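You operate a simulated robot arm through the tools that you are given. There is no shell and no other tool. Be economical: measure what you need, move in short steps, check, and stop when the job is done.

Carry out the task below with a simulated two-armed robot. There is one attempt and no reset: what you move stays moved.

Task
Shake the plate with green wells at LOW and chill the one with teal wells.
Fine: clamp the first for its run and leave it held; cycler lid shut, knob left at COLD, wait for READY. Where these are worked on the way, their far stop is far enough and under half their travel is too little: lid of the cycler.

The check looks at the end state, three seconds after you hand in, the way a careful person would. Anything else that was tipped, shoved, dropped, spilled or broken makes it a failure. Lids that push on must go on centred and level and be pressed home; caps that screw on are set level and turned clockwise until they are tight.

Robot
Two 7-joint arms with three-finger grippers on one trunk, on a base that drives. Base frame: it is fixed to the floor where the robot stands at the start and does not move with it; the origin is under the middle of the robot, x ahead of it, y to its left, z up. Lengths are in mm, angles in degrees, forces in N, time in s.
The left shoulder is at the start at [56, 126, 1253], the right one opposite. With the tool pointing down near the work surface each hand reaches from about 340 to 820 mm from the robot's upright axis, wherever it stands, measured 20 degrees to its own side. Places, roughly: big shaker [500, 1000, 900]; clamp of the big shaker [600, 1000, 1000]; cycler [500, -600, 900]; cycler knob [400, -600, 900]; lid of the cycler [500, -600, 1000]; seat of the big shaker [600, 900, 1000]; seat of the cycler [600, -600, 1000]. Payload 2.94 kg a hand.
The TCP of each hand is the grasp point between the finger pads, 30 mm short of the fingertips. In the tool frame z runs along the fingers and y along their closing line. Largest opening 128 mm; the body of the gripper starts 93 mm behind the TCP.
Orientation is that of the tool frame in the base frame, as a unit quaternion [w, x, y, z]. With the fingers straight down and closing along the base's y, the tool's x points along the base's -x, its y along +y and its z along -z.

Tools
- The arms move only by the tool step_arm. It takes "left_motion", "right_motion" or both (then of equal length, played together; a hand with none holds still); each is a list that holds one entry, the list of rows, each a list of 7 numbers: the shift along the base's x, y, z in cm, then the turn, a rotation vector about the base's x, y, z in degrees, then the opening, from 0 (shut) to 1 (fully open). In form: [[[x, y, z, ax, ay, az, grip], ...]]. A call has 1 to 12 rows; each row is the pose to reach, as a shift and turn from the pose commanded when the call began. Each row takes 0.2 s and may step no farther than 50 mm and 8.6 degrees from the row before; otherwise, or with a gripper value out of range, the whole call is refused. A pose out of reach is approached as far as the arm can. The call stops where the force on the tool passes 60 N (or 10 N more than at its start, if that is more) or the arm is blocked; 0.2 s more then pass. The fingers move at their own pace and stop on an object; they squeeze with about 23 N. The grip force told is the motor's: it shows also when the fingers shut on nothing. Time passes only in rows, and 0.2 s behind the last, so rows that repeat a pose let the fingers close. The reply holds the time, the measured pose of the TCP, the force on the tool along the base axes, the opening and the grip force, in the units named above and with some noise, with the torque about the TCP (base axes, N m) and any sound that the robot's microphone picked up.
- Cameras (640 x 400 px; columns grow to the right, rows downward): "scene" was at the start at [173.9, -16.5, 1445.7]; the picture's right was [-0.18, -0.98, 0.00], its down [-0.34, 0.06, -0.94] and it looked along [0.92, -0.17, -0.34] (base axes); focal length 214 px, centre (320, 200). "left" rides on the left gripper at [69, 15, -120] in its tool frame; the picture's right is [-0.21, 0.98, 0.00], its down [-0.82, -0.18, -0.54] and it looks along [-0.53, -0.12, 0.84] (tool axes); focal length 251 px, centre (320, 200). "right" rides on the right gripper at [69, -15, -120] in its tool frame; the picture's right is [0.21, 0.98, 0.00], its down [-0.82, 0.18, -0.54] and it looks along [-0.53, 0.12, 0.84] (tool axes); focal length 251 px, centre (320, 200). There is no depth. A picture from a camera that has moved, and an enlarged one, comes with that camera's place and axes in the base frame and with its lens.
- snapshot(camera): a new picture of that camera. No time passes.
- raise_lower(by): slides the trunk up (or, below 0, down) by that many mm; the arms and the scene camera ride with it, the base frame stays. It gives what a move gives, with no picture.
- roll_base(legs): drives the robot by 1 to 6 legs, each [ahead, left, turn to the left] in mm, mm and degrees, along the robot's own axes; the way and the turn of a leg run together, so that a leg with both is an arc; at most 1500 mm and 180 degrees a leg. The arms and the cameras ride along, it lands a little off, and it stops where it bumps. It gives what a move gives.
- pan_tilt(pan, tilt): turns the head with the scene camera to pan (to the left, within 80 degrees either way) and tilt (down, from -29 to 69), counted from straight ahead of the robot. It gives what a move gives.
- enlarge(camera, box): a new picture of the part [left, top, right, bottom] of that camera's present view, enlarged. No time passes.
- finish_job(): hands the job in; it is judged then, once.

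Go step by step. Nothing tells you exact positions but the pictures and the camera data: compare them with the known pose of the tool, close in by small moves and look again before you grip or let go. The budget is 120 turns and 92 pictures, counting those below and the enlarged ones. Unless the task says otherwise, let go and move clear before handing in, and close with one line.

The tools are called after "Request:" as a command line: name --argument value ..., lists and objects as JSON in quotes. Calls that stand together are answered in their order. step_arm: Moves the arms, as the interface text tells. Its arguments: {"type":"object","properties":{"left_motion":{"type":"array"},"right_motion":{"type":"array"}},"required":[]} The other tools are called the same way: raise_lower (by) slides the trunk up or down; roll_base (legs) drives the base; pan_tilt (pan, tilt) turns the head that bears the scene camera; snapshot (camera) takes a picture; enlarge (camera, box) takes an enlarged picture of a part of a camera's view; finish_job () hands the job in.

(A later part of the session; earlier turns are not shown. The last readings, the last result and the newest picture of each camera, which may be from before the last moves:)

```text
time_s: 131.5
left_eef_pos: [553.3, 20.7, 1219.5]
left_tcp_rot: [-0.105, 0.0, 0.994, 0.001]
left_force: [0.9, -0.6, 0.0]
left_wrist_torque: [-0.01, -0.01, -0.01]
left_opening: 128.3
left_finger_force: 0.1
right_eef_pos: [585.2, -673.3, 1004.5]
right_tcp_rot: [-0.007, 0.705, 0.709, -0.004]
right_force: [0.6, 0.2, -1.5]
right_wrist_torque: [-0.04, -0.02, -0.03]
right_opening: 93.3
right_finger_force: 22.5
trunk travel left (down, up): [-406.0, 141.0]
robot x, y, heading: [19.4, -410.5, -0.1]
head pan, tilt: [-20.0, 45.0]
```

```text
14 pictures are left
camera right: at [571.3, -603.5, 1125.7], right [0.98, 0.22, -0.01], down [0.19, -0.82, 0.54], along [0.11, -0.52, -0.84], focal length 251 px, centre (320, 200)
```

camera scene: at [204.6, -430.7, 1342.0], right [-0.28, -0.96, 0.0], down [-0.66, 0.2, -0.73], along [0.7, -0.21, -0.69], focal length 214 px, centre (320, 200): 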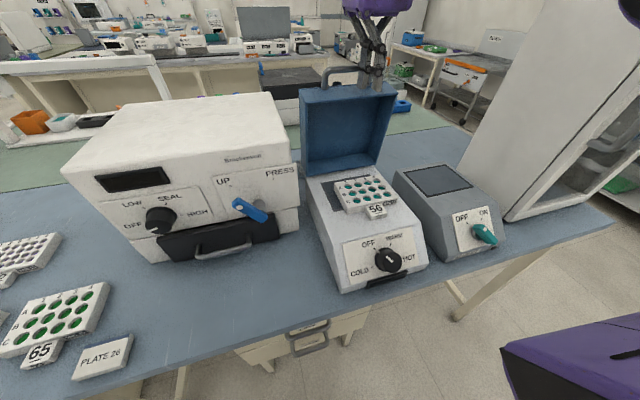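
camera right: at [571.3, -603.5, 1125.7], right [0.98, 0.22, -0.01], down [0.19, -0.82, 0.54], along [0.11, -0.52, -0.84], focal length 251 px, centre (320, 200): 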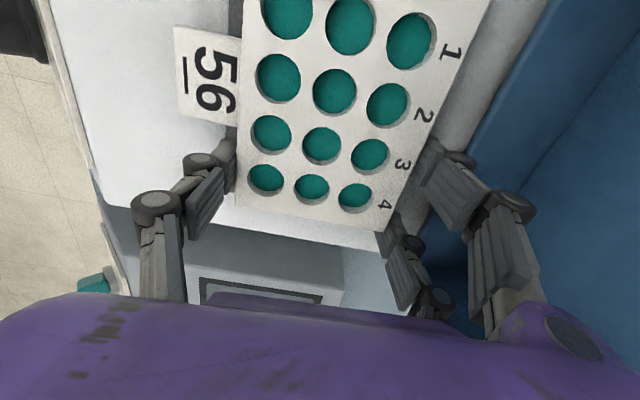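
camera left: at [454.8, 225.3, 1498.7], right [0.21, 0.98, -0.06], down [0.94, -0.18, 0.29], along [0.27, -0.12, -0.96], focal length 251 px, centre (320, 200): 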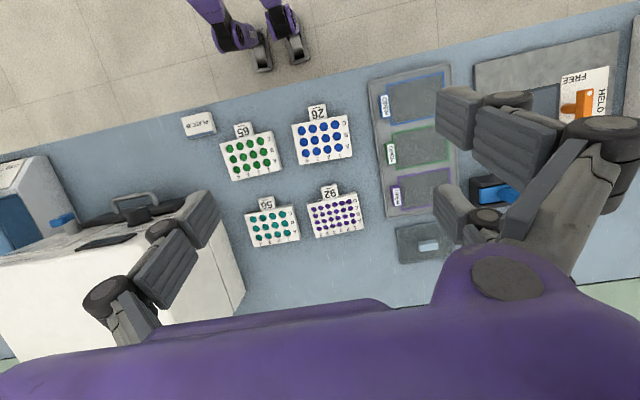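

The pad is now covered on all visible sides, which matches a centred plate. I'll set it down and release.

Request:
step_arm --right_motion '[[[0, 0, -0.2, 0, 0, 0, 0.5], [0, 0, -0.4, 0, 0, 0, 0.5], [0, 0, -0.4, 0, 0, 0, 0.8], [0, 0, -0.4, 0, 0, 0, 0.95], [0, 0, -0.4, 0, 0, 0, 0.95], [0, 0, 1, 0, 0, 0, 0.95], [0, 0, 4, 0, 0, 0, 0.95], [-1, 0, 7, 0, 0, 0, 0.95], [-5, 0, 9, 0, 0, 0, 0.95], [-9, 0, 11, 0, 0, 0, 0.95], [-13, 0, 13, 0, 0, 0, 0.95]]]'

Request:
enlarge --camera "scene" --box '[270, 60, 450, 260]'

```text
time_s: 133.9
left_eef_pos: [552.0, 20.7, 1219.0]
left_tcp_rot: [-0.104, 0.0, 0.995, -0.001]
left_force: [-0.8, 0.0, -0.2]
left_wrist_torque: [0.02, -0.05, 0.0]
left_opening: 128.3
left_finger_force: 0.1
right_eef_pos: [451.9, -672.4, 1135.4]
right_tcp_rot: [-0.006, 0.705, 0.709, -0.003]
right_force: [-1.2, -0.5, 0.5]
right_wrist_torque: [0.04, -0.03, 0.01]
right_opening: 121.4
right_finger_force: 0.1
trunk travel left (down, up): [-406.0, 141.0]
robot x, y, heading: [17.6, -404.1, 0.1]
head pan, tilt: [-20.0, 45.0]
```

```text
2.00 times, centred on (360, 160) of scene
camera zoom: at [200.6, -436.0, 1340.0], right [-0.34, -0.94, 0.0], down [-0.66, 0.24, -0.71], along [0.66, -0.24, -0.71], focal length 429 px, centre (240, 280)
```

zoom: 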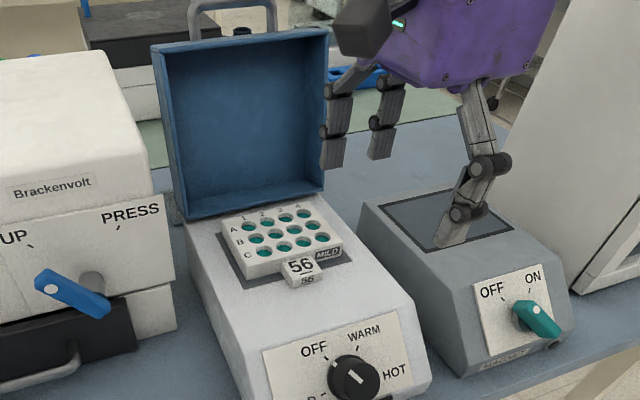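

The plate sits inside the pad. Now for the lid: I'll go back to the 45° pitched hand and approach the handle bar.

Request:
step_arm --right_motion '[[[1, 0.6, 3, 0, -7.5, 0, 0.35], [3, 1.2, 6.5, 0, -15, 0, 0.35], [6, 1.8, 9.5, 0, -22.5, 0, 0.35], [9, 2.4, 12, 0, -30, 0, 0.35], [12, 3, 14, 0, -37.5, 0, 0.35], [15, 3.6, 15, 0, -45, 0, 0.35], [17.3, 4, 15, 0, -45, 0, 0.35], [17.3, 4, 15, 0, -45, 0, 0.35]]]'

Request:
snapshot --camera "right"

```text
time_s: 135.7
left_eef_pos: [553.3, 20.0, 1218.9]
left_tcp_rot: [-0.105, 0.001, 0.994, 0.0]
left_force: [-0.2, -0.6, -0.5]
left_wrist_torque: [-0.04, 0.01, 0.0]
left_opening: 127.9
left_finger_force: 0.2
right_eef_pos: [631.3, -633.5, 1285.7]
right_tcp_rot: [0.267, 0.652, 0.657, 0.267]
right_force: [0.2, 0.0, 0.6]
right_wrist_torque: [0.0, 0.0, -0.01]
right_opening: 44.8
right_finger_force: 0.1
trunk travel left (down, up): [-406.0, 141.0]
robot x, y, heading: [17.6, -410.3, 0.0]
head pan, tilt: [-20.0, 45.0]
```

```text
12 pictures are left
camera right: at [535.9, -563.4, 1361.3], right [0.7, 0.22, 0.68], down [-0.24, -0.82, 0.51], along [0.67, -0.52, -0.52], focal length 251 px, centre (320, 200)
```

right: 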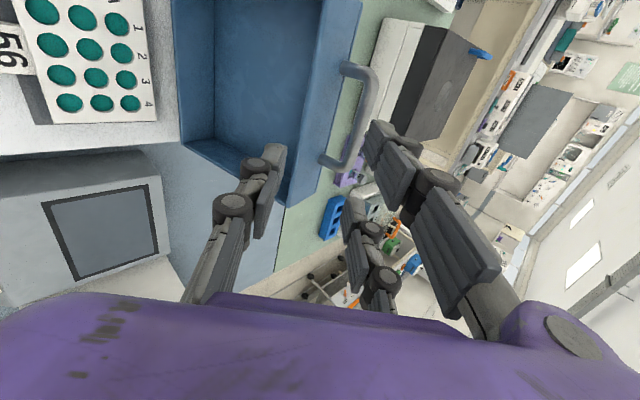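

The bar is now at about (789, -632, 1193), so the lid is roughly 120° open. I'll approach it along the tool direction.

Request:
step_arm --right_motion '[[[3.3, 0, 3.3, 0, 0, 0, 0.38], [6, 0, 0.6, 0, 0, 0, 0.38], [9, 0, -2.4, 0, 0, 0, 0.38], [11.5, 0, -4.9, 0, 0, 0, 0.38], [13, 0, -6.4, 0, 0, 0, 0.38], [14.3, 0, -7.7, 0, 0, 0, 0.38], [14.3, 0, -7.7, 0, 0, 0, 0.38]]]'

Request:
snapshot --camera "right"

```text
time_s: 137.3
left_eef_pos: [554.1, 20.8, 1218.3]
left_tcp_rot: [-0.105, 0.001, 0.994, 0.0]
left_force: [0.1, 0.3, -1.3]
left_wrist_torque: [0.0, 0.01, -0.01]
left_opening: 127.8
left_finger_force: 0.0
right_eef_pos: [773.1, -630.9, 1207.7]
right_tcp_rot: [0.265, 0.652, 0.658, 0.267]
right_force: [1.8, 0.3, 0.9]
right_wrist_torque: [0.0, -0.11, -0.01]
right_opening: 50.1
right_finger_force: 0.2
trunk travel left (down, up): [-406.0, 141.0]
robot x, y, heading: [15.7, -404.0, -0.3]
head pan, tilt: [-20.0, 45.0]
```

```text
11 pictures are left
camera right: at [678.5, -562.0, 1283.1], right [0.7, 0.22, 0.68], down [-0.24, -0.82, 0.51], along [0.67, -0.52, -0.52], focal length 251 px, centre (320, 200)
```

right: 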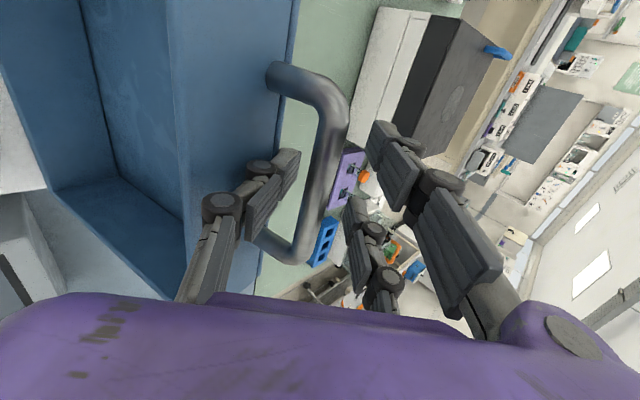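

The bar is between the fingers. I'll cage it and draw the lid back over centre along the arc, with hinge about (662, 970) and radius 257.

Request:
step_arm --right_motion '[[[0, 0, 0, 0, 0, 0, 0.14], [0, 0, 0, 0, 0, 0, 0.14], [-1.8, 0, 0.9, 0, 0, 0, 0.14], [-3.7, 0, 1.7, 0, 0, 0, 0.14], [-5.8, 0, 2.3, 0, 0, 0, 0.14], [-8, 0, 2.8, 0, 0, 0, 0.14], [-10.2, 0, 3.1, 0, 0, 0, 0.14], [-12.5, 0, 3.2, 0, 0, 0, 0.14], [-14.7, 0, 3.1, 0, 0, 0, 0.14], [-16.9, 0, 2.8, 0, 0, 0, 0.14], [-19.1, 0, 2.3, 0, 0, 0, 0.14], [-21.3, 0, 1.7, 0, 0, 0, 0.14]]]'

```text
time_s: 139.9
left_eef_pos: [554.5, 21.1, 1218.2]
left_tcp_rot: [-0.105, 0.001, 0.995, -0.001]
left_force: [0.4, 0.1, -0.9]
left_wrist_torque: [0.01, -0.01, 0.02]
left_opening: 128.1
left_finger_force: 0.0
right_eef_pos: [558.3, -633.6, 1224.6]
right_tcp_rot: [0.266, 0.653, 0.658, 0.267]
right_force: [0.3, 0.1, 0.9]
right_wrist_torque: [-0.01, 0.03, 0.01]
right_opening: 18.6
right_finger_force: 0.7
trunk travel left (down, up): [-406.0, 141.0]
robot x, y, heading: [15.5, -408.1, -0.1]
head pan, tilt: [-20.0, 45.0]
```

I'll pull a bit further down, then close fully to check that the bar is still held.

Request:
step_arm --right_motion '[[[-2, 0, -0.9, 0, 0, 0, 0.14], [-4, 0, -1.9, 0, 0, 0, 0.14], [-5.9, 0, -3.1, 0, 0, 0, 0.14], [-7.7, 0, -4.5, 0, 0, 0, 0.14], [-7.7, 0, -4.5, 0, 0, 0, 0.05], [-7.7, 0, -4.5, 0, 0, 0, 0.05]]]'

```text
time_s: 141.3
left_eef_pos: [554.4, 23.8, 1217.2]
left_tcp_rot: [-0.105, 0.001, 0.995, -0.001]
left_force: [-1.3, 0.0, -0.4]
left_wrist_torque: [-0.01, 0.02, -0.04]
left_opening: 128.4
left_finger_force: 0.1
right_eef_pos: [481.1, -627.2, 1180.4]
right_tcp_rot: [0.265, 0.652, 0.658, 0.268]
right_force: [-2.8, 11.9, 0.6]
right_wrist_torque: [1.75, 0.01, -0.15]
right_opening: 13.0
right_finger_force: 39.8
right hand out of reach, approached as far as the arm can: row 4
trunk travel left (down, up): [-406.0, 141.0]
robot x, y, heading: [18.1, -408.2, -0.2]
head pan, tilt: [-20.0, 45.0]
```

The bar is still held, but the arm is at its near limit. I'll let go, back the fingers out upward, and drive the base back 180 mm.

Request:
step_arm --right_motion '[[[0, 0, 0, 0, 0, 0, 0.4], [0, 0, 0.3, 0, 0, 0, 0.4], [-1, 0, 2, 0, 0, 0, 0.4], [-2, 0, 4.5, 0, 0, 0, 0.4], [-2, 0, 8, 0, 0, 0, 0.4]]]'

Request:
roll_base --legs '[[-190, 0, 0]]'

Request:
enlarge --camera "scene" --box '[230, 40, 430, 210]'

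```text
time_s: 142.5
left_eef_pos: [553.7, 20.4, 1219.2]
left_tcp_rot: [-0.105, 0.001, 0.994, -0.001]
left_force: [-0.1, -0.2, 0.6]
left_wrist_torque: [-0.01, -0.01, 0.02]
left_opening: 128.0
left_finger_force: 0.1
right_eef_pos: [461.9, -630.8, 1261.5]
right_tcp_rot: [0.266, 0.653, 0.658, 0.266]
right_force: [0.4, 0.1, 0.2]
right_wrist_torque: [0.0, -0.01, -0.04]
right_opening: 51.2
right_finger_force: 0.1
trunk travel left (down, up): [-406.0, 141.0]
robot x, y, heading: [14.0, -402.8, -0.0]
head pan, tilt: [-20.0, 45.0]
```

```text
time_s: 144.0
left_eef_pos: [367.5, 22.0, 1217.8]
left_tcp_rot: [-0.105, 0.001, 0.994, 0.0]
left_force: [0.4, -0.5, 0.4]
left_wrist_torque: [0.03, -0.04, 0.03]
left_opening: 127.8
left_finger_force: 0.0
right_eef_pos: [276.6, -631.7, 1260.0]
right_tcp_rot: [0.265, 0.652, 0.658, 0.266]
right_force: [-0.5, 0.6, 0.5]
right_wrist_torque: [-0.01, -0.02, 0.02]
right_opening: 51.2
right_finger_force: 0.1
trunk travel left (down, up): [-406.0, 141.0]
robot x, y, heading: [-167.0, -407.5, -0.0]
head pan, tilt: [-20.0, 45.0]
```

```text
2.35 times, centred on (330, 125) of scene
camera zoom: at [15.9, -434.9, 1339.7], right [-0.34, -0.94, 0.0], down [-0.66, 0.24, -0.71], along [0.66, -0.24, -0.71], focal length 505 px, centre (296, 376)
```

zoom: 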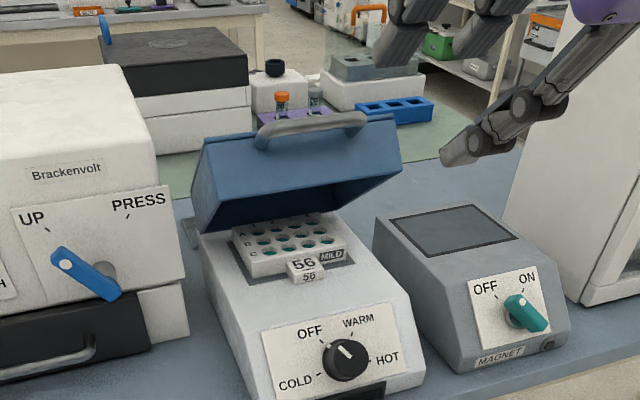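

The lid is about 40° open and the plate is fine. I'll push it down from above with closed fingers.

Request:
step_arm --right_motion '[[[4.5, 0, 0, 0, 0, 0, 0], [9, 0, 0, 0, 0, 0, 0], [13.5, 0, 0, 0, 0, 0, 0], [18, 0, 0, 0, 0, 0, 0], [22, 0, 0, 0, 0, 0, 0], [22, 0, -3, 0, 0, 0, 0], [22, 0, -6, 0, 0, 0, 0], [22, 0, -9, 0, 0, 0, 0], [22, 0, -11.5, 0, 0, 0, 0], [22, 0, -13.5, 0, 0, 0, 0]]]'

```text
time_s: 146.2
left_eef_pos: [359.6, 20.9, 1223.3]
left_tcp_rot: [-0.102, 0.001, 0.995, -0.001]
left_force: [-0.7, -0.1, -0.5]
left_wrist_torque: [0.02, 0.01, -0.02]
left_opening: 127.8
left_finger_force: 0.0
right_eef_pos: [485.6, -632.5, 1131.0]
right_tcp_rot: [0.268, 0.651, 0.658, 0.268]
right_force: [-36.2, -4.7, 28.2]
right_wrist_torque: [-0.6, 0.55, -0.65]
right_opening: 0.1
right_finger_force: 2.7
trunk travel left (down, up): [-406.0, 141.0]
robot x, y, heading: [-170.7, -410.2, -0.2]
head pan, tilt: [-20.0, 45.0]
```

The force is mostly along the finger, so it's jammed at an awkward spot. I'll look.

Request:
enlarge --camera "scene" --box '[230, 40, 430, 210]'

```text
2.35 times, centred on (330, 125) of scene
camera zoom: at [5.8, -434.8, 1341.5], right [-0.34, -0.94, 0.0], down [-0.66, 0.24, -0.71], along [0.67, -0.24, -0.7], focal length 505 px, centre (296, 376)
```

zoom: 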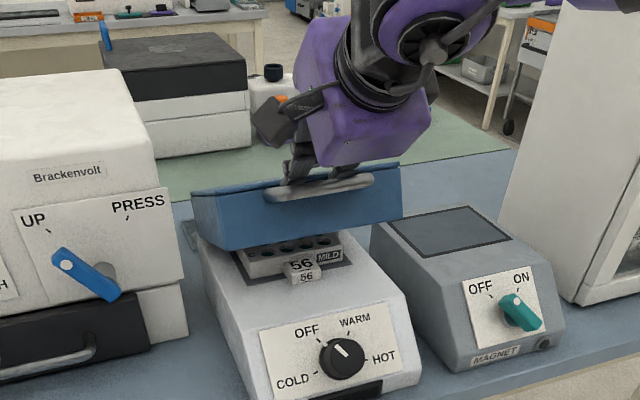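

The fingers are over the bar on the lid top at about 25°. I'll follow the closing tangent, backward and down.

Request:
step_arm --right_motion '[[[-1.2, 0, 0, 0, 0, 0, 0], [-2, 0, -1.5, 0, 0, 0, 0], [-2.8, 0, -3, 0, 0, 0, 0], [-3.4, 0, -4.5, 0, 0, 0, 0], [-3.9, 0, -6, 0, 0, 0, 0], [-4.2, 0, -7.2, 0, 0, 0, 0]]]'

```text
time_s: 147.6
left_eef_pos: [365.6, 22.8, 1219.1]
left_tcp_rot: [-0.105, 0.001, 0.995, 0.0]
left_force: [-0.6, -0.8, -0.1]
left_wrist_torque: [0.0, -0.01, -0.02]
left_opening: 128.0
left_finger_force: 0.0
right_eef_pos: [452.5, -630.3, 1051.8]
right_tcp_rot: [0.266, 0.652, 0.658, 0.267]
right_force: [-3.5, -0.7, 0.8]
right_wrist_torque: [-0.02, 0.08, -0.05]
right_opening: 0.0
right_finger_force: 3.1
trunk travel left (down, up): [-406.0, 141.0]
robot x, y, heading: [-171.2, -407.5, -0.4]
head pan, tilt: [-20.0, 45.0]
```

Request:
step_arm --right_motion '[[[-0.2, 0, -0.8, 0, 0, 0, 0], [-0.4, 0, -1.6, 0, 0, 0, 0], [-0.4, 0, -2.4, 0, 0, 0, 0]]]'

Request:
enlarge --camera "scene" --box '[230, 60, 430, 230]'

```text
time_s: 148.4
left_eef_pos: [365.8, 22.6, 1218.1]
left_tcp_rot: [-0.104, 0.002, 0.995, 0.0]
left_force: [-0.5, 0.0, -0.8]
left_wrist_torque: [0.02, 0.01, -0.01]
left_opening: 128.0
left_finger_force: 0.0
right_eef_pos: [450.5, -632.2, 1027.9]
right_tcp_rot: [0.266, 0.652, 0.658, 0.267]
right_force: [-8.1, 0.9, 7.3]
right_wrist_torque: [-0.04, 0.07, -0.05]
right_opening: 6.0
right_finger_force: 3.0
trunk travel left (down, up): [-406.0, 141.0]
robot x, y, heading: [-170.5, -405.8, -0.2]
head pan, tilt: [-20.0, 45.0]
```

```text
2.35 times, centred on (330, 145) of scene
camera zoom: at [13.7, -434.5, 1340.1], right [-0.34, -0.94, 0.0], down [-0.66, 0.24, -0.71], along [0.67, -0.24, -0.71], focal length 505 px, centre (296, 329)
```

zoom: 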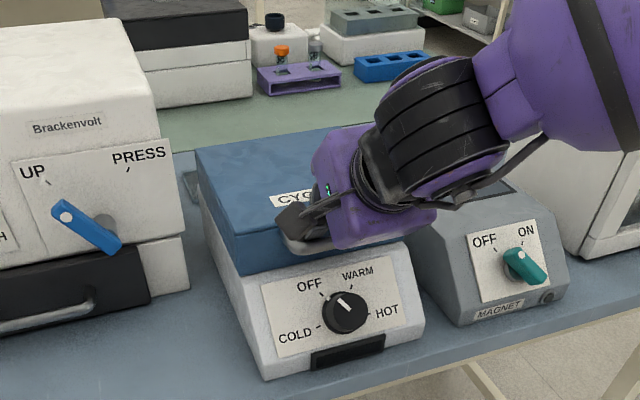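

The lid looks shut. I'll back the fingers out along their axis, then press the lid top gently to be sure it's home.

Request:
step_arm --right_motion '[[[-0.8, 0, 0.8, 0, 0, 0, 0], [-3, 0, 3, 0, 0, 0, 0], [-5, 0, 5.5, 0, 0, 0, 0], [-3, 0, 8, 0, 0, 0, 0], [1, 0, 8.5, 0, 0, 0, 0], [4, 0, 8, 0, 0, 0, 0], [4, 0, 6, 0, 0, 0, 0], [4, 0, 5, 0, 0, 0, 0], [4, 0, 4.2, 0, 0, 0, 0], [4, 0, 3.5, 0, 0, 0, 0], [4, 0, 3, 0, 0, 0, 0]]]'

```text
time_s: 150.8
left_eef_pos: [366.2, 22.2, 1219.1]
left_tcp_rot: [-0.103, 0.001, 0.995, 0.0]
left_force: [0.9, 0.4, -0.8]
left_wrist_torque: [-0.01, 0.0, 0.0]
left_opening: 127.6
left_finger_force: 0.0
right_eef_pos: [490.3, -630.6, 1061.9]
right_tcp_rot: [0.268, 0.652, 0.656, 0.269]
right_force: [-2.4, -3.5, 15.6]
right_wrist_torque: [0.17, 0.02, 0.21]
right_opening: 0.0
right_finger_force: 2.4
trunk travel left (down, up): [-406.0, 141.0]
robot x, y, heading: [-171.3, -407.0, -0.0]
head pan, tilt: [-20.0, 45.0]
```

The lid is shut, with firm contact at z 1041. Next is the knob at about (395, -632, 946), facing the 45° tool direction. I'll move to a pre-grasp in front of it and look.

Request:
step_arm --right_motion '[[[-2, 0, 2.5, 0, 0, 0, 0.2], [-5.5, 0, 5, 0, 0, 0, 0.4], [-10, 0, 5.5, 0, 0, 0, 0.62], [-14, -0.1, 3, 0, 0, 0, 0.62], [-16, -0.1, -1, 0, 0, 0, 0.62], [-16, -0.1, -5.2, 0, 0, 0, 0.62], [-16, -0.1, -5.2, 0, 0, 0, 0.62]]]'

Request:
snapshot --camera "right"

```text
time_s: 152.4
left_eef_pos: [367.0, 21.7, 1217.9]
left_tcp_rot: [-0.105, 0.001, 0.994, 0.0]
left_force: [-0.1, -0.1, 1.5]
left_wrist_torque: [-0.06, -0.02, -0.01]
left_opening: 128.1
left_finger_force: 0.0
right_eef_pos: [342.5, -623.1, 1027.8]
right_tcp_rot: [0.278, 0.643, 0.654, 0.286]
right_force: [-1.3, -2.2, -11.6]
right_wrist_torque: [0.17, -0.84, 0.17]
right_opening: 79.4
right_finger_force: 0.1
right hand out of reach, approached as far as the arm can: row 5, 6
trunk travel left (down, up): [-406.0, 141.0]
robot x, y, heading: [-168.2, -403.7, 0.0]
head pan, tilt: [-20.0, 45.0]
```

```text
7 pictures are left
camera right: at [242.7, -556.4, 1097.6], right [0.66, 0.22, 0.72], down [-0.26, -0.83, 0.5], along [0.71, -0.51, -0.49], focal length 251 px, centre (320, 200)
```

right: 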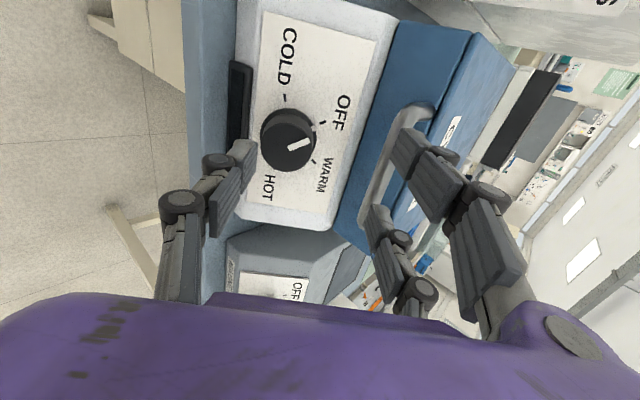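

The knob computes to (393, -632, 946), which agrees with before. The hand is too close to the body, so I'll back the base up 90 mm.

Request:
roll_base --legs '[[-90, 0, 0]]'

Request:
step_arm --right_motion '[[[0, 0, 0.5, 0, 0, 0, 0.55], [0, 0, 0.5, 0, 0, 0, 0.55]]]'

```text
time_s: 153.5
left_eef_pos: [279.1, 19.9, 1218.3]
left_tcp_rot: [-0.105, 0.001, 0.994, 0.001]
left_force: [0.2, -0.4, 0.8]
left_wrist_torque: [0.02, -0.01, -0.03]
left_opening: 128.0
left_finger_force: 0.0
right_eef_pos: [242.7, -631.7, 1005.6]
right_tcp_rot: [0.266, 0.654, 0.656, 0.265]
right_force: [-0.8, 0.3, 0.5]
right_wrist_torque: [-0.01, 0.05, -0.03]
right_opening: 79.2
right_finger_force: 0.0
trunk travel left (down, up): [-406.0, 141.0]
robot x, y, heading: [-258.0, -406.7, -0.2]
head pan, tilt: [-20.0, 45.0]
```

```text
time_s: 154.1
left_eef_pos: [279.4, 20.5, 1219.0]
left_tcp_rot: [-0.105, 0.002, 0.994, 0.0]
left_force: [-0.5, -1.0, 0.0]
left_wrist_torque: [-0.04, -0.03, -0.01]
left_opening: 128.0
left_finger_force: 0.0
right_eef_pos: [240.9, -630.7, 1010.5]
right_tcp_rot: [0.266, 0.654, 0.657, 0.266]
right_force: [-1.3, -0.1, -0.6]
right_wrist_torque: [0.01, 0.01, -0.04]
right_opening: 70.4
right_finger_force: 0.1
trunk travel left (down, up): [-406.0, 141.0]
robot x, y, heading: [-258.2, -405.1, -0.4]
head pan, tilt: [-20.0, 45.0]
```

Request:
step_arm --right_motion '[[[4.5, -0.1, 0, 0, 0, 0, 0.55], [9, -0.1, -0.2, 0, 0, 0, 0.55], [11.5, -0.1, -2.7, 0, 0, 0, 0.55], [13.5, -0.1, -4.7, 0, 0, 0, 0.55], [14.6, -0.1, -5.8, 0, 0, 0, 0.55], [14.6, -0.1, -5.8, 0, 0, 0, 0.4], [14.6, -0.1, -5.8, 0, 0, 0, 0.25], [14.6, -0.1, -5.8, 0, 0, 0, 0.2], [14.6, -0.1, -5.8, 0, 0, 0, 0.2]]]'

```text
time_s: 156.1
left_eef_pos: [270.0, 20.6, 1222.2]
left_tcp_rot: [-0.101, 0.003, 0.995, 0.0]
left_force: [0.4, 0.4, 0.0]
left_wrist_torque: [-0.01, 0.01, -0.01]
left_opening: 128.0
left_finger_force: 0.0
right_eef_pos: [381.3, -632.8, 959.6]
right_tcp_rot: [0.27, 0.652, 0.656, 0.269]
right_force: [-38.8, -5.8, 42.6]
right_wrist_torque: [-0.08, -1.65, -0.23]
right_opening: 75.8
right_finger_force: 23.6
trunk travel left (down, up): [-406.0, 141.0]
robot x, y, heading: [-258.9, -407.2, -0.5]
head pan, tilt: [-20.0, 45.0]
```

The tips pressed on the panel, so I'll back off 13 mm along the axis and close again.

Request:
step_arm --right_motion '[[[-0.5, 0, 0.5, 0, 0, 0, 0.6], [-1.2, 0, 1.2, 0, 0, 0, 0.6], [-1.2, 0, 1.2, 0, 0, 0, 0.5], [-1.2, 0, 1.2, 0, 0, 0, 0.35], [-1.2, 0, 1.2, 0, 0, 0, 0.2], [-1.2, 0, 1.2, 0, 0, 0, 0.2]]]'

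```text
time_s: 157.5
left_eef_pos: [278.9, 20.3, 1217.5]
left_tcp_rot: [-0.106, 0.001, 0.994, 0.0]
left_force: [0.9, 1.0, -1.0]
left_wrist_torque: [0.0, -0.01, -0.03]
left_opening: 127.9
left_finger_force: 0.1
right_eef_pos: [372.1, -633.6, 960.2]
right_tcp_rot: [0.262, 0.656, 0.657, 0.263]
right_force: [-19.1, 5.5, -24.0]
right_wrist_torque: [-0.02, 0.95, 0.08]
right_opening: 35.6
right_finger_force: 45.1
trunk travel left (down, up): [-406.0, 141.0]
robot x, y, heading: [-263.0, -406.3, -0.3]
head pan, tilt: [-20.0, 45.0]
```

I've gripped the 36 mm knob. I'll ease the side load and turn it 65° counter-clockwise as seen from the front, to COLD.

Request:
step_arm --right_motion '[[[-0.4, 0, -0.4, 0, 0, 0, 0.2], [-0.4, 0, -0.4, -5.75, 0, 5.75, 0.2], [-0.4, 0, -0.4, -11.5, 0, 11.5, 0.2], [-0.4, 0, -0.4, -17.2, 0, 17.2, 0.2], [-0.4, 0, -0.4, -23, 0, 23, 0.2], [-0.4, 0, -0.4, -28.7, 0, 28.7, 0.2], [-0.4, 0, -0.4, -34.5, 0, 34.5, 0.2], [-0.4, 0, -0.4, -40.2, 0, 40.2, 0.2], [-0.4, 0, -0.4, -46, 0, 46, 0.2], [-0.4, 0, -0.4, -46, 0, 46, 0.2]]]'

```text
time_s: 159.7
left_eef_pos: [279.7, 19.1, 1219.5]
left_tcp_rot: [-0.105, 0.002, 0.994, 0.001]
left_force: [-0.6, -0.3, -0.4]
left_wrist_torque: [-0.01, -0.01, -0.01]
left_opening: 128.2
left_finger_force: 0.1
right_eef_pos: [373.0, -634.9, 961.0]
right_tcp_rot: [0.373, 0.2, 0.903, 0.075]
right_force: [4.7, -8.6, 4.4]
right_wrist_torque: [-0.33, -0.06, -0.34]
right_opening: 34.4
right_finger_force: 44.4
trunk travel left (down, up): [-406.0, 141.0]
robot x, y, heading: [-255.9, -411.1, -0.2]
head pan, tilt: [-20.0, 45.0]
```

Turned. I'll release, back away and check the knob.

Request:
step_arm --right_motion '[[[0, 0, 0, 0, 0, 0, 0.4], [0, 0, 0, 0, 0, 0, 0.55], [-1.5, 0, 1.5, 0, 0, 0, 0.6], [-4.5, 0, 4.5, 0, 0, 0, 0.6], [-7.5, 0, 8, 0, 0, 0, 0.6], [-9, 0, 12, 0, 0, 0, 0.6], [-9, 0, 16.5, 0, 0, 0, 0.6], [-9, 0, 21, 0, 0, 0, 0.6]]]'

Request:
enlarge --camera "scene" --box '[250, 100, 410, 200]'

```text
time_s: 161.5
left_eef_pos: [279.1, 20.6, 1219.2]
left_tcp_rot: [-0.105, 0.002, 0.995, 0.0]
left_force: [0.1, 0.1, -0.7]
left_wrist_torque: [0.01, 0.02, -0.03]
left_opening: 128.0
left_finger_force: 0.1
right_eef_pos: [279.5, -631.9, 1169.5]
right_tcp_rot: [0.371, 0.2, 0.904, 0.076]
right_force: [-0.4, -0.1, 0.4]
right_wrist_torque: [0.04, -0.02, 0.04]
right_opening: 76.7
right_finger_force: 0.0
trunk travel left (down, up): [-406.0, 141.0]
robot x, y, heading: [-257.8, -408.5, -0.3]
head pan, tilt: [-20.0, 45.0]
```

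```text
4.00 times, centred on (330, 150) of scene
camera zoom: at [-73.8, -434.7, 1339.9], right [-0.35, -0.94, 0.0], down [-0.66, 0.24, -0.71], along [0.66, -0.24, -0.71], focal length 858 px, centre (280, 400)
```

zoom: 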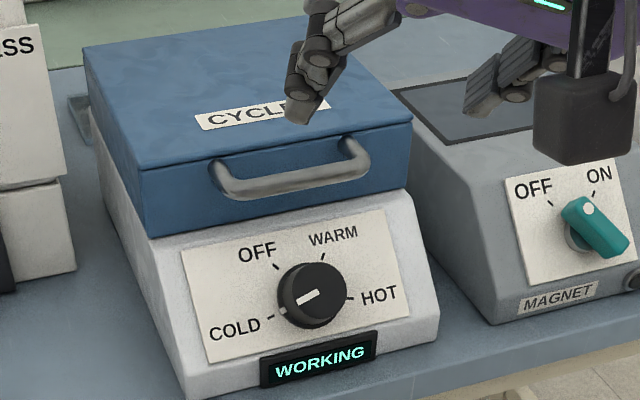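

The knob is at COLD and the display says WORKING, so the cycler is running. Next I'll put the right hand upright again and go for green plate 65.

Request:
step_arm --right_motion '[[[0, 0, 1, 5.75, 0, -5.75, 1], [0, 0, 2, 11.5, 0, -11.5, 1], [0, 0, 3, 17.2, 0, -17.2, 1], [0, 0, 4, 23, 0, -23, 1], [0, 0, 5, 28.7, 0, -28.7, 1], [0, 0, 6, 34.5, 0, -34.5, 1], [0, 0, 7, 40.2, 0, -40.2, 1], [0, 0, 7, 46, 0, -46, 1], [0, 0, 7, 46, 0, -46, 1]]]'

Request:
step_arm --right_motion '[[[1, 0, 0, 0, 7.5, 0, 1], [2, 0, 0, 0, 15, 0, 1], [3, 0, 0, 0, 22.5, 0, 1], [4, 0, 0, 0, 30, 0, 1], [5, 0, 0, 0, 37.5, 0, 1], [6, 0, 0, 0, 45, 0, 1], [6, 0, 0, 0, 45, 0, 1]]]'

Request:
roll_base --legs '[[0, 615, 0.2], [155, 0, 0]]'

```text
time_s: 163.5
left_eef_pos: [280.1, 19.7, 1218.7]
left_tcp_rot: [-0.104, 0.002, 0.995, 0.001]
left_force: [-0.1, 0.3, 0.2]
left_wrist_torque: [0.0, -0.02, 0.02]
left_opening: 127.9
left_finger_force: 0.1
right_eef_pos: [282.5, -631.4, 1240.5]
right_tcp_rot: [0.265, 0.655, 0.656, 0.267]
right_force: [0.0, -0.6, -0.5]
right_wrist_torque: [0.0, -0.04, 0.01]
right_opening: 127.8
right_finger_force: 0.1
trunk travel left (down, up): [-406.0, 141.0]
robot x, y, heading: [-260.8, -410.4, 0.0]
head pan, tilt: [-20.0, 45.0]
```

```text
time_s: 165.1
left_eef_pos: [278.6, 20.4, 1218.4]
left_tcp_rot: [-0.104, 0.001, 0.995, -0.001]
left_force: [-0.3, -0.9, -0.1]
left_wrist_torque: [-0.01, -0.05, -0.01]
left_opening: 128.0
left_finger_force: 0.0
right_eef_pos: [338.9, -631.8, 1241.6]
right_tcp_rot: [0.008, 0.702, 0.712, 0.005]
right_force: [0.5, 0.7, -0.5]
right_wrist_torque: [-0.05, -0.05, 0.04]
right_opening: 128.0
right_finger_force: 0.0
trunk travel left (down, up): [-406.0, 141.0]
robot x, y, heading: [-258.0, -409.0, -0.3]
head pan, tilt: [-20.0, 45.0]
```

```text
time_s: 171.9
left_eef_pos: [432.9, 625.3, 1218.7]
left_tcp_rot: [-0.104, 0.001, 0.995, 0.001]
left_force: [0.5, 1.0, 0.2]
left_wrist_torque: [0.0, -0.03, -0.01]
left_opening: 128.1
left_finger_force: 0.1
right_eef_pos: [494.2, -26.6, 1242.6]
right_tcp_rot: [0.009, 0.7, 0.714, 0.005]
right_force: [-0.6, -0.1, 0.1]
right_wrist_torque: [0.01, 0.03, -0.03]
right_opening: 127.9
right_finger_force: 0.1
trunk travel left (down, up): [-406.0, 141.0]
robot x, y, heading: [-104.0, 196.3, -0.2]
head pan, tilt: [-20.0, 45.0]
```

I'll lower the trunk and come down over plate 65 (centre about (489.5, 12.5), yaw 3°), stopping above it for one look.

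Request:
raise_lower --by -100

Request:
step_arm --right_motion '[[[-0.1, 0, -4, 0, 0.5, 0.8, 1], [-0.2, 0, -8, 0, 1.1, 1.8, 1], [-0.3, -0.1, -12, 0, 1.1, 1.8, 1], [-0.3, -0.1, -16, 0, 1.1, 1.8, 1], [-0.3, -0.1, -19, 0, 1.1, 1.8, 1], [-0.3, -0.1, -19, 0, 1.1, 1.8, 1]]]'

Request:
snapshot --camera "right"

```text
time_s: 173.2
left_eef_pos: [433.4, 625.1, 1119.1]
left_tcp_rot: [-0.105, 0.001, 0.994, 0.0]
left_force: [-1.2, 0.0, 0.3]
left_wrist_torque: [-0.01, 0.01, 0.03]
left_opening: 128.2
left_finger_force: 0.1
right_eef_pos: [494.6, -26.1, 1142.1]
right_tcp_rot: [0.009, 0.701, 0.713, 0.006]
right_force: [-0.4, 0.3, 0.6]
right_wrist_torque: [-0.02, -0.03, 0.0]
right_opening: 128.0
right_finger_force: 0.1
trunk travel left (down, up): [-306.0, 241.0]
robot x, y, heading: [-106.8, 199.1, -0.6]
head pan, tilt: [-20.0, 45.0]
```

```text
time_s: 174.7
left_eef_pos: [433.1, 626.3, 1117.7]
left_tcp_rot: [-0.105, 0.002, 0.994, 0.0]
left_force: [-0.5, -0.2, 0.7]
left_wrist_torque: [0.0, -0.02, 0.0]
left_opening: 127.8
left_finger_force: 0.0
right_eef_pos: [493.2, -26.8, 949.9]
right_tcp_rot: [0.001, 0.69, 0.724, -0.002]
right_force: [0.3, 0.2, -1.3]
right_wrist_torque: [-0.03, -0.04, -0.01]
right_opening: 127.9
right_finger_force: 0.1
trunk travel left (down, up): [-306.0, 241.0]
robot x, y, heading: [-103.4, 196.8, -0.1]
head pan, tilt: [-20.0, 45.0]
```

```text
5 pictures are left
camera right: at [473.9, 42.2, 1071.2], right [0.96, 0.26, 0.0], down [0.22, -0.81, 0.54], along [0.14, -0.53, -0.84], focal length 251 px, centre (320, 200)
```

right: 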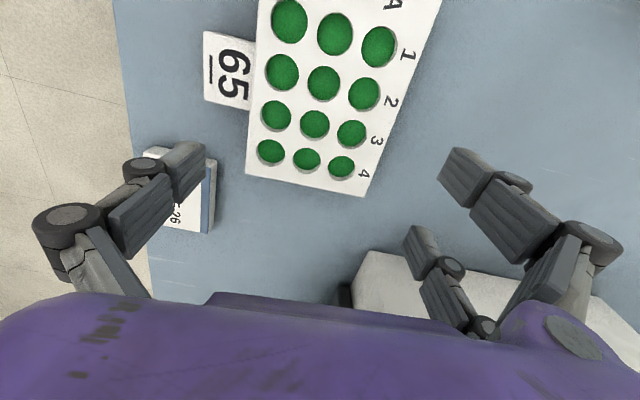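

Alignment matches the earlier grasp. The "PLATE 26" block is near the near finger, so I'll shift 4 mm away from it, narrow the opening slightly, descend and close.

Request:
step_arm --right_motion '[[[0, 0.4, 0, 0, 0, 0, 0.9], [0, 0.4, -1.5, 0, 0, 0, 0.9], [0, 0.4, -3, 0, 0, 0, 0.9], [0, 0.4, -4.6, 0, 0, 0, 0.9], [0, 0.4, -4.6, 0, 0, 0, 0.75], [0, 0.4, -4.6, 0, 0, 0, 0.6], [0, 0.4, -4.6, 0, 0, 0, 0.5], [0, 0.4, -4.6, 0, 0, 0, 0.5]]]'

```text
time_s: 176.4
left_eef_pos: [434.0, 627.2, 1118.2]
left_tcp_rot: [-0.105, 0.002, 0.994, 0.001]
left_force: [-0.3, 0.2, 0.2]
left_wrist_torque: [-0.01, -0.02, 0.0]
left_opening: 128.2
left_finger_force: 0.0
right_eef_pos: [492.3, -23.2, 905.0]
right_tcp_rot: [0.002, 0.69, 0.724, -0.001]
right_force: [0.2, -0.2, -0.4]
right_wrist_torque: [0.0, 0.04, 0.01]
right_opening: 94.0
right_finger_force: 23.4
trunk travel left (down, up): [-306.0, 241.0]
robot x, y, heading: [-103.9, 198.9, -0.1]
head pan, tilt: [-20.0, 45.0]
```

Gripped, 94 mm. I'll lift, raise the trunk and drive left to the big shaker.

Request:
step_arm --right_motion '[[[0, 0, 1, 0, 0, 0, 0.5], [0, 0, 4, 0, 0, 0, 0.5], [0, 0, 8, 0, 0, 0, 0.5], [0, 0, 12, 0, 0, 0, 0.5], [0, 0, 16, 0, 0, 0, 0.5], [0, 0, 20, 0, 0, 0, 0.5]]]'

Request:
raise_lower --by 100

Request:
roll_base --legs '[[0, 900, 0.2]]'

Request:
pan_tilt --pan -8 --tilt 48

Request:
snapshot --camera "scene"

```text
time_s: 177.8
left_eef_pos: [434.6, 626.6, 1117.5]
left_tcp_rot: [-0.104, 0.002, 0.995, 0.0]
left_force: [-0.1, -0.6, 0.0]
left_wrist_torque: [0.01, -0.02, -0.02]
left_opening: 128.1
left_finger_force: 0.0
right_eef_pos: [491.5, -21.9, 1103.7]
right_tcp_rot: [0.002, 0.69, 0.724, -0.002]
right_force: [-0.6, -0.6, -0.5]
right_wrist_torque: [-0.03, 0.01, 0.0]
right_opening: 93.3
right_finger_force: 23.0
trunk travel left (down, up): [-306.0, 241.0]
robot x, y, heading: [-106.9, 200.9, -0.2]
head pan, tilt: [-20.0, 45.0]
```

```text
time_s: 179.2
left_eef_pos: [435.3, 626.6, 1217.5]
left_tcp_rot: [-0.106, 0.002, 0.994, 0.0]
left_force: [0.2, -0.2, -0.4]
left_wrist_torque: [0.02, 0.02, 0.04]
left_opening: 127.9
left_finger_force: 0.0
right_eef_pos: [493.0, -22.8, 1205.0]
right_tcp_rot: [0.001, 0.689, 0.724, -0.002]
right_force: [-0.3, 0.1, -1.2]
right_wrist_torque: [-0.06, 0.0, 0.02]
right_opening: 93.8
right_finger_force: 22.9
trunk travel left (down, up): [-406.0, 141.0]
robot x, y, heading: [-103.7, 199.8, -0.2]
head pan, tilt: [-20.0, 45.0]
```

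```text
time_s: 187.4
left_eef_pos: [430.4, 1523.7, 1218.2]
left_tcp_rot: [-0.105, -0.003, 0.994, 0.0]
left_force: [-0.3, -0.4, -0.3]
left_wrist_torque: [-0.01, -0.01, 0.01]
left_opening: 127.9
left_finger_force: 0.1
right_eef_pos: [494.2, 875.6, 1206.4]
right_tcp_rot: [0.001, 0.687, 0.727, -0.001]
right_force: [0.6, 0.3, -1.1]
right_wrist_torque: [-0.02, -0.02, 0.02]
right_opening: 93.3
right_finger_force: 23.1
trunk travel left (down, up): [-406.0, 141.0]
robot x, y, heading: [-104.2, 1089.3, -0.1]
head pan, tilt: [-20.0, 45.0]
```

```text
time_s: 188.1
left_eef_pos: [430.7, 1522.2, 1217.5]
left_tcp_rot: [-0.104, -0.002, 0.995, -0.001]
left_force: [0.2, -0.2, -0.3]
left_wrist_torque: [0.0, 0.0, -0.01]
left_opening: 128.2
left_finger_force: 0.0
right_eef_pos: [494.6, 873.8, 1205.1]
right_tcp_rot: [0.002, 0.687, 0.727, -0.001]
right_force: [0.2, -0.2, -0.1]
right_wrist_torque: [0.03, -0.02, 0.01]
right_opening: 93.7
right_finger_force: 23.1
trunk travel left (down, up): [-406.0, 141.0]
robot x, y, heading: [-100.7, 1090.6, 0.1]
head pan, tilt: [-8.0, 48.0]
```

```text
4 pictures are left
camera scene: at [83.5, 1081.4, 1335.6], right [-0.14, -0.99, 0.0], down [-0.74, 0.1, -0.67], along [0.66, -0.09, -0.74], focal length 214 px, centre (320, 200)
```

scene: 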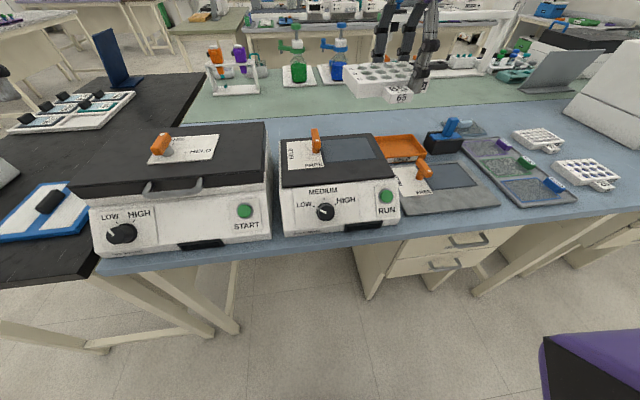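

The near white shaker (LOW/MEDIUM/HIGH, RUN) matches the "big shaker" location. I need an enlarged view for accurate seat, clamp, knob and button positions.

Request:
enlarge --camera "scene" --box '[265, 115, 415, 240]'

```text
3.20 times, centred on (340, 178) of scene
camera zoom: at [83.5, 1081.4, 1335.6], right [-0.14, -0.99, 0.0], down [-0.74, 0.1, -0.67], along [0.66, -0.09, -0.74], focal length 686 px, centre (256, 272)
```

zoom: 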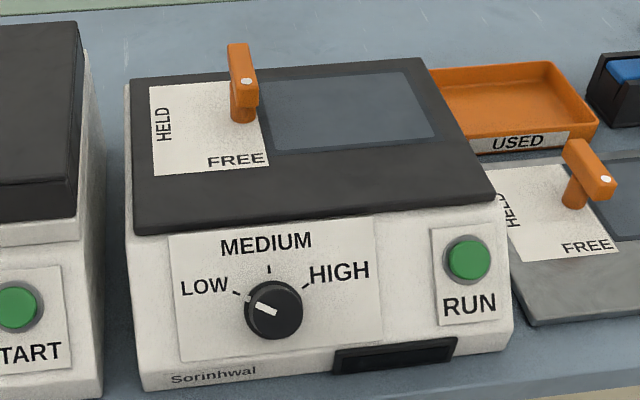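

The knob already points at LOW and the lever sits at FREE. I put the seat centre at about (611, 925) with its surface near z 960. I'll straighten the yaw, drive forward 100 mm, and lower the trunk 80 mm.

Request:
step_arm --right_motion '[[[0, 0, 0, 0, 0, -1.6, 0.5], [0, 0, 0, 0, 0, -3.2, 0.5], [0, 0, 0, 0, 0, -3.2, 0.5]]]'

Request:
roll_base --legs '[[100, 0, 0]]'

Request:
raise_lower --by -80

```text
time_s: 188.9
left_eef_pos: [431.6, 1522.8, 1217.5]
left_tcp_rot: [-0.105, -0.001, 0.995, 0.0]
left_force: [0.0, -0.3, 0.1]
left_wrist_torque: [0.03, 0.0, -0.03]
left_opening: 127.9
left_finger_force: 0.1
right_eef_pos: [494.1, 874.9, 1205.3]
right_tcp_rot: [0.002, 0.707, 0.707, -0.001]
right_force: [-0.7, -0.3, -1.5]
right_wrist_torque: [-0.04, -0.01, -0.02]
right_opening: 93.6
right_finger_force: 23.3
trunk travel left (down, up): [-406.0, 141.0]
robot x, y, heading: [-100.1, 1088.7, -0.0]
head pan, tilt: [-8.0, 48.0]
```

```text
time_s: 190.1
left_eef_pos: [530.1, 1522.6, 1218.3]
left_tcp_rot: [-0.105, -0.001, 0.994, 0.0]
left_force: [-0.7, 0.4, -0.2]
left_wrist_torque: [0.03, 0.02, 0.02]
left_opening: 128.2
left_finger_force: 0.0
right_eef_pos: [592.7, 874.6, 1205.8]
right_tcp_rot: [0.001, 0.708, 0.707, -0.001]
right_force: [-0.1, 0.9, -1.1]
right_wrist_torque: [-0.04, -0.02, -0.01]
right_opening: 93.7
right_finger_force: 22.4
trunk travel left (down, up): [-406.0, 141.0]
robot x, y, heading: [-7.5, 1092.5, 0.3]
head pan, tilt: [-8.0, 48.0]
```

```text
time_s: 191.2
left_eef_pos: [530.1, 1522.8, 1138.3]
left_tcp_rot: [-0.105, -0.002, 0.995, 0.0]
left_force: [1.0, 0.4, -0.2]
left_wrist_torque: [0.02, -0.01, -0.04]
left_opening: 128.1
left_finger_force: 0.0
right_eef_pos: [592.7, 874.7, 1126.8]
right_tcp_rot: [0.002, 0.707, 0.707, -0.001]
right_force: [-0.4, 1.0, -0.9]
right_wrist_torque: [-0.03, -0.01, 0.0]
right_opening: 93.5
right_finger_force: 23.5
trunk travel left (down, up): [-326.0, 221.0]
robot x, y, heading: [-2.6, 1093.4, 0.1]
head pan, tilt: [-8.0, 48.0]
```

Request:
step_arm --right_motion '[[[0.6, 0.5, -3, 0, 0, 0, 0.5], [1.2, 1, -6, 0, 0, 0, 0.5], [1.8, 1.5, -9, 0, 0, 0, 0.5], [1.8, 1.5, -10.5, 0, 0, 0, 0.5], [1.8, 1.5, -11.5, 0, 0, 0, 0.5], [1.8, 1.5, -11.5, 0, 0, 0, 0.5]]]'

```text
time_s: 192.6
left_eef_pos: [530.1, 1523.9, 1138.8]
left_tcp_rot: [-0.104, -0.002, 0.995, -0.001]
left_force: [0.6, 0.3, 0.3]
left_wrist_torque: [0.02, 0.01, -0.02]
left_opening: 128.3
left_finger_force: 0.0
right_eef_pos: [609.5, 888.4, 1013.4]
right_tcp_rot: [0.001, 0.706, 0.708, 0.0]
right_force: [1.4, -0.1, 14.7]
right_wrist_torque: [-0.13, 0.12, 0.05]
right_opening: 93.7
right_finger_force: 22.7
trunk travel left (down, up): [-326.0, 221.0]
robot x, y, heading: [-5.6, 1091.2, 0.2]
head pan, tilt: [-8.0, 48.0]
```

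Contact at TCP z ≈ 1014 means the surface is at about 981, which puts the seat centre at about (582, 934). I'll lift slightly, shift there, and check with the wrist camera.

Request:
step_arm --right_motion '[[[0, 0, 0.8, 0, 0, 0, 0.5], [0, 0, 1.2, 0, 0, 0, 0.5], [-1.4, 0.5, 1.2, 0, 0, 0, 0.5], [-2.8, 1.0, 1.2, 0, 0, 0, 0.5], [-2.8, 1.0, 1.0, 0, 0, 0, 0.5]]]'

Request:
snapshot --camera "right"

```text
time_s: 193.8
left_eef_pos: [529.7, 1523.2, 1137.4]
left_tcp_rot: [-0.104, -0.001, 0.995, 0.0]
left_force: [-0.7, 0.0, 0.0]
left_wrist_torque: [0.04, 0.04, -0.01]
left_opening: 127.9
left_finger_force: 0.0
right_eef_pos: [582.6, 899.3, 1019.6]
right_tcp_rot: [0.001, 0.707, 0.707, -0.001]
right_force: [-0.5, -0.7, -0.8]
right_wrist_torque: [-0.01, -0.01, 0.0]
right_opening: 93.4
right_finger_force: 23.2
trunk travel left (down, up): [-326.0, 221.0]
robot x, y, heading: [-2.7, 1092.6, 0.7]
head pan, tilt: [-8.0, 48.0]
```

```text
2 pictures are left
camera right: at [567.1, 969.7, 1140.4], right [0.98, 0.21, 0.0], down [0.18, -0.82, 0.54], along [0.12, -0.53, -0.84], focal length 251 px, centre (320, 200)
```

right: 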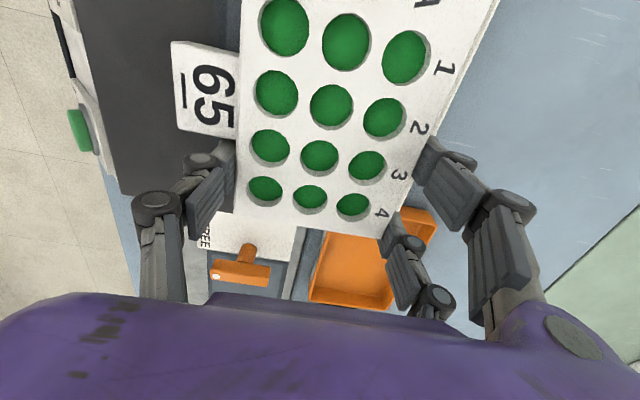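

Combining both views, the surface is nearer z 986 and the seat centre about (575, 936). I'll shift 7 mm back and 2 mm right, set down, and release.

Request:
step_arm --right_motion '[[[-0.7, -0.2, 0, 0, 0, 0, 0.5], [-0.7, -0.2, -0.4, 0, 0, 0, 0.5], [-0.7, -0.2, -0.7, 0, 0, 0, 0.5], [-0.7, -0.2, -0.7, 0, 0, 0, 0.5]]]'

```text
time_s: 194.8
left_eef_pos: [529.3, 1522.6, 1138.2]
left_tcp_rot: [-0.105, -0.002, 0.994, 0.0]
left_force: [0.2, -0.3, 0.2]
left_wrist_torque: [-0.02, -0.02, 0.04]
left_opening: 128.2
left_finger_force: 0.0
right_eef_pos: [574.3, 897.7, 1014.7]
right_tcp_rot: [0.002, 0.707, 0.707, -0.002]
right_force: [-0.6, 0.3, -0.8]
right_wrist_torque: [-0.03, 0.0, 0.01]
right_opening: 93.5
right_finger_force: 22.9
trunk travel left (down, up): [-326.0, 221.0]
robot x, y, heading: [-1.1, 1093.3, 0.2]
head pan, tilt: [-8.0, 48.0]
```

Request:
step_arm --right_motion '[[[0, 0, -0.15, 0, 0, 0, 0.5], [0, 0, -0.3, 0, 0, 0, 0.5], [0, 0, -0.3, 0, 0, 0, 0.5]]]'

```text
time_s: 195.6
left_eef_pos: [528.2, 1523.9, 1139.8]
left_tcp_rot: [-0.104, -0.003, 0.995, -0.001]
left_force: [0.6, -0.5, 0.2]
left_wrist_torque: [-0.01, -0.01, 0.01]
left_opening: 128.0
left_finger_force: 0.0
right_eef_pos: [575.6, 898.2, 1012.4]
right_tcp_rot: [0.004, 0.707, 0.707, 0.0]
right_force: [-0.6, 0.1, 13.3]
right_wrist_torque: [0.1, -0.1, 0.05]
right_opening: 93.3
right_finger_force: 23.0
trunk travel left (down, up): [-326.0, 221.0]
robot x, y, heading: [-1.5, 1091.5, 0.3]
head pan, tilt: [-8.0, 48.0]
```

The plate is down on the seat. I'll open, lift straight off and rise clear, then turn the base left so the lever comes into the right hand's sector.

Request:
step_arm --right_motion '[[[0, 0, 0.1, 0, 0, 0, 0.7], [0, 0, 0.1, 0, 0, 0, 0.9], [0, 0, 0.1, 0, 0, 0, 0.95], [0, 0, 1.5, 0, 0, 0, 0.95], [0, 0, 5, 0, 0, 0, 0.95], [0, 0, 9.5, 0, 0, 0, 0.95], [-2, 0, 13, 0, 0, 0, 0.6], [-4, 0, 16, 0, 0, 0, 0.4]]]'

Request:
roll_base --legs '[[0, 0, 18]]'

```text
time_s: 197.4
left_eef_pos: [529.5, 1523.2, 1139.4]
left_tcp_rot: [-0.104, -0.002, 0.995, 0.0]
left_force: [-0.7, 0.5, 0.2]
left_wrist_torque: [0.04, -0.02, 0.02]
left_opening: 128.1
left_finger_force: 0.0
right_eef_pos: [535.0, 898.1, 1168.1]
right_tcp_rot: [0.002, 0.707, 0.708, -0.002]
right_force: [-0.7, -0.5, -0.4]
right_wrist_torque: [-0.02, -0.02, 0.0]
right_opening: 51.1
right_finger_force: 0.1
trunk travel left (down, up): [-326.0, 221.0]
robot x, y, heading: [-8.0, 1091.8, 0.2]
head pan, tilt: [-8.0, 48.0]
```

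```text
time_s: 198.8
left_eef_pos: [371.1, 1666.4, 1138.3]
left_tcp_rot: [-0.104, -0.156, 0.982, -0.017]
left_force: [-0.6, 0.0, -0.2]
left_wrist_torque: [0.01, 0.02, 0.01]
left_opening: 127.8
left_finger_force: 0.0
right_eef_pos: [568.4, 1073.0, 1166.7]
right_tcp_rot: [0.001, 0.589, 0.808, -0.001]
right_force: [0.0, 1.0, -1.2]
right_wrist_torque: [-0.02, -0.03, 0.0]
right_opening: 51.2
right_finger_force: 0.0
trunk travel left (down, up): [-326.0, 221.0]
robot x, y, heading: [-5.4, 1088.8, 17.9]
head pan, tilt: [-8.0, 48.0]
```

Request:
step_arm --right_motion '[[[0, -0.5, -0.5, 0, 0, 8.03, 0.35], [0.1, -1, -1, 0, 0, 16.06, 0.35], [0.2, -1.6, -1.6, 0, 0, 24.1, 0.35], [0.3, -2.2, -2.2, 0, 0, 32.1, 0.35], [0.4, -2.8, -2.8, 0, 0, 40.1, 0.35], [0.5, -3.4, -3.4, 0, 0, 48.2, 0.35], [0.6, -4, -4, 0, 0, 56.2, 0.35], [0.7, -4.4, -4.5, 0, 0, 64.2, 0.35], [0.7, -4.8, -5, 0, 0, 72.2, 0.35], [0.7, -4.8, -5, 0, 0, 72.2, 0.35]]]'

Request:
snapshot --camera "right"

```text
time_s: 201.0
left_eef_pos: [372.0, 1666.9, 1138.6]
left_tcp_rot: [-0.103, -0.156, 0.982, -0.017]
left_force: [-0.9, -0.1, 0.3]
left_wrist_torque: [-0.01, 0.0, -0.01]
left_opening: 128.0
left_finger_force: 0.0
right_eef_pos: [576.5, 1026.4, 1117.5]
right_tcp_rot: [0.001, -0.001, 1.0, -0.001]
right_force: [0.0, -0.6, 0.4]
right_wrist_torque: [0.03, -0.03, -0.01]
right_opening: 44.6
right_finger_force: 0.2
trunk travel left (down, up): [-326.0, 221.0]
robot x, y, heading: [-3.6, 1092.1, 17.8]
head pan, tilt: [-8.0, 48.0]
```

```text
1 pictures are left
camera right: at [506.6, 1011.3, 1237.6], right [-0.22, 0.98, 0.0], down [0.82, 0.18, 0.54], along [0.53, 0.12, -0.84], focal length 251 px, centre (320, 200)
```

right: 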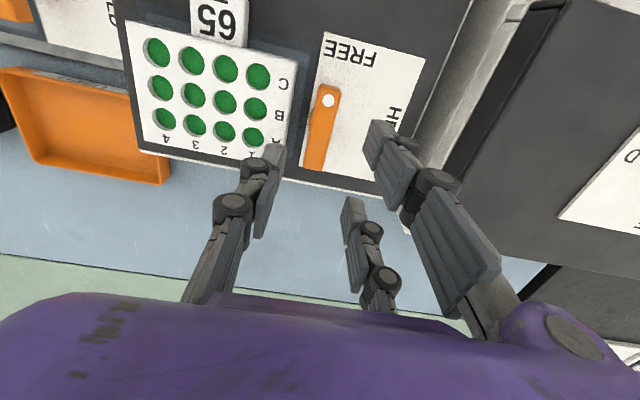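

The plate sits well on the seat. The lever bar runs from x 534 to 602 at y ≈ 1027. I'll lower over it, staying above the plate top, and grip the bar.

Request:
step_arm --right_motion '[[[-0.6, 0.1, -2, 0, 0, 0, 0.27], [-0.6, 0.1, -4, 0, 0, 0, 0.27], [-0.6, 0.1, -5.5, 0, 0, 0, 0.27], [-0.6, 0.1, -6.8, 0, 0, 0, 0.27], [-0.6, 0.1, -6.8, 0, 0, 0, 0.15], [-0.6, 0.1, -6.8, 0, 0, 0, 0.05], [-0.6, 0.1, -6.8, 0, 0, 0, 0.05]]]'

```text
time_s: 202.6
left_eef_pos: [372.1, 1666.1, 1138.1]
left_tcp_rot: [-0.102, -0.156, 0.982, -0.016]
left_force: [0.5, -0.1, -0.2]
left_wrist_torque: [0.02, 0.0, -0.01]
left_opening: 128.0
left_finger_force: 0.1
right_eef_pos: [570.5, 1026.7, 1049.1]
right_tcp_rot: [0.002, 0.0, 1.0, 0.0]
right_force: [0.0, -0.9, -3.3]
right_wrist_torque: [-0.04, -1.09, -0.25]
right_opening: 18.0
right_finger_force: 43.1
trunk travel left (down, up): [-326.0, 221.0]
robot x, y, heading: [-3.1, 1091.9, 18.1]
head pan, tilt: [-8.0, 48.0]
```

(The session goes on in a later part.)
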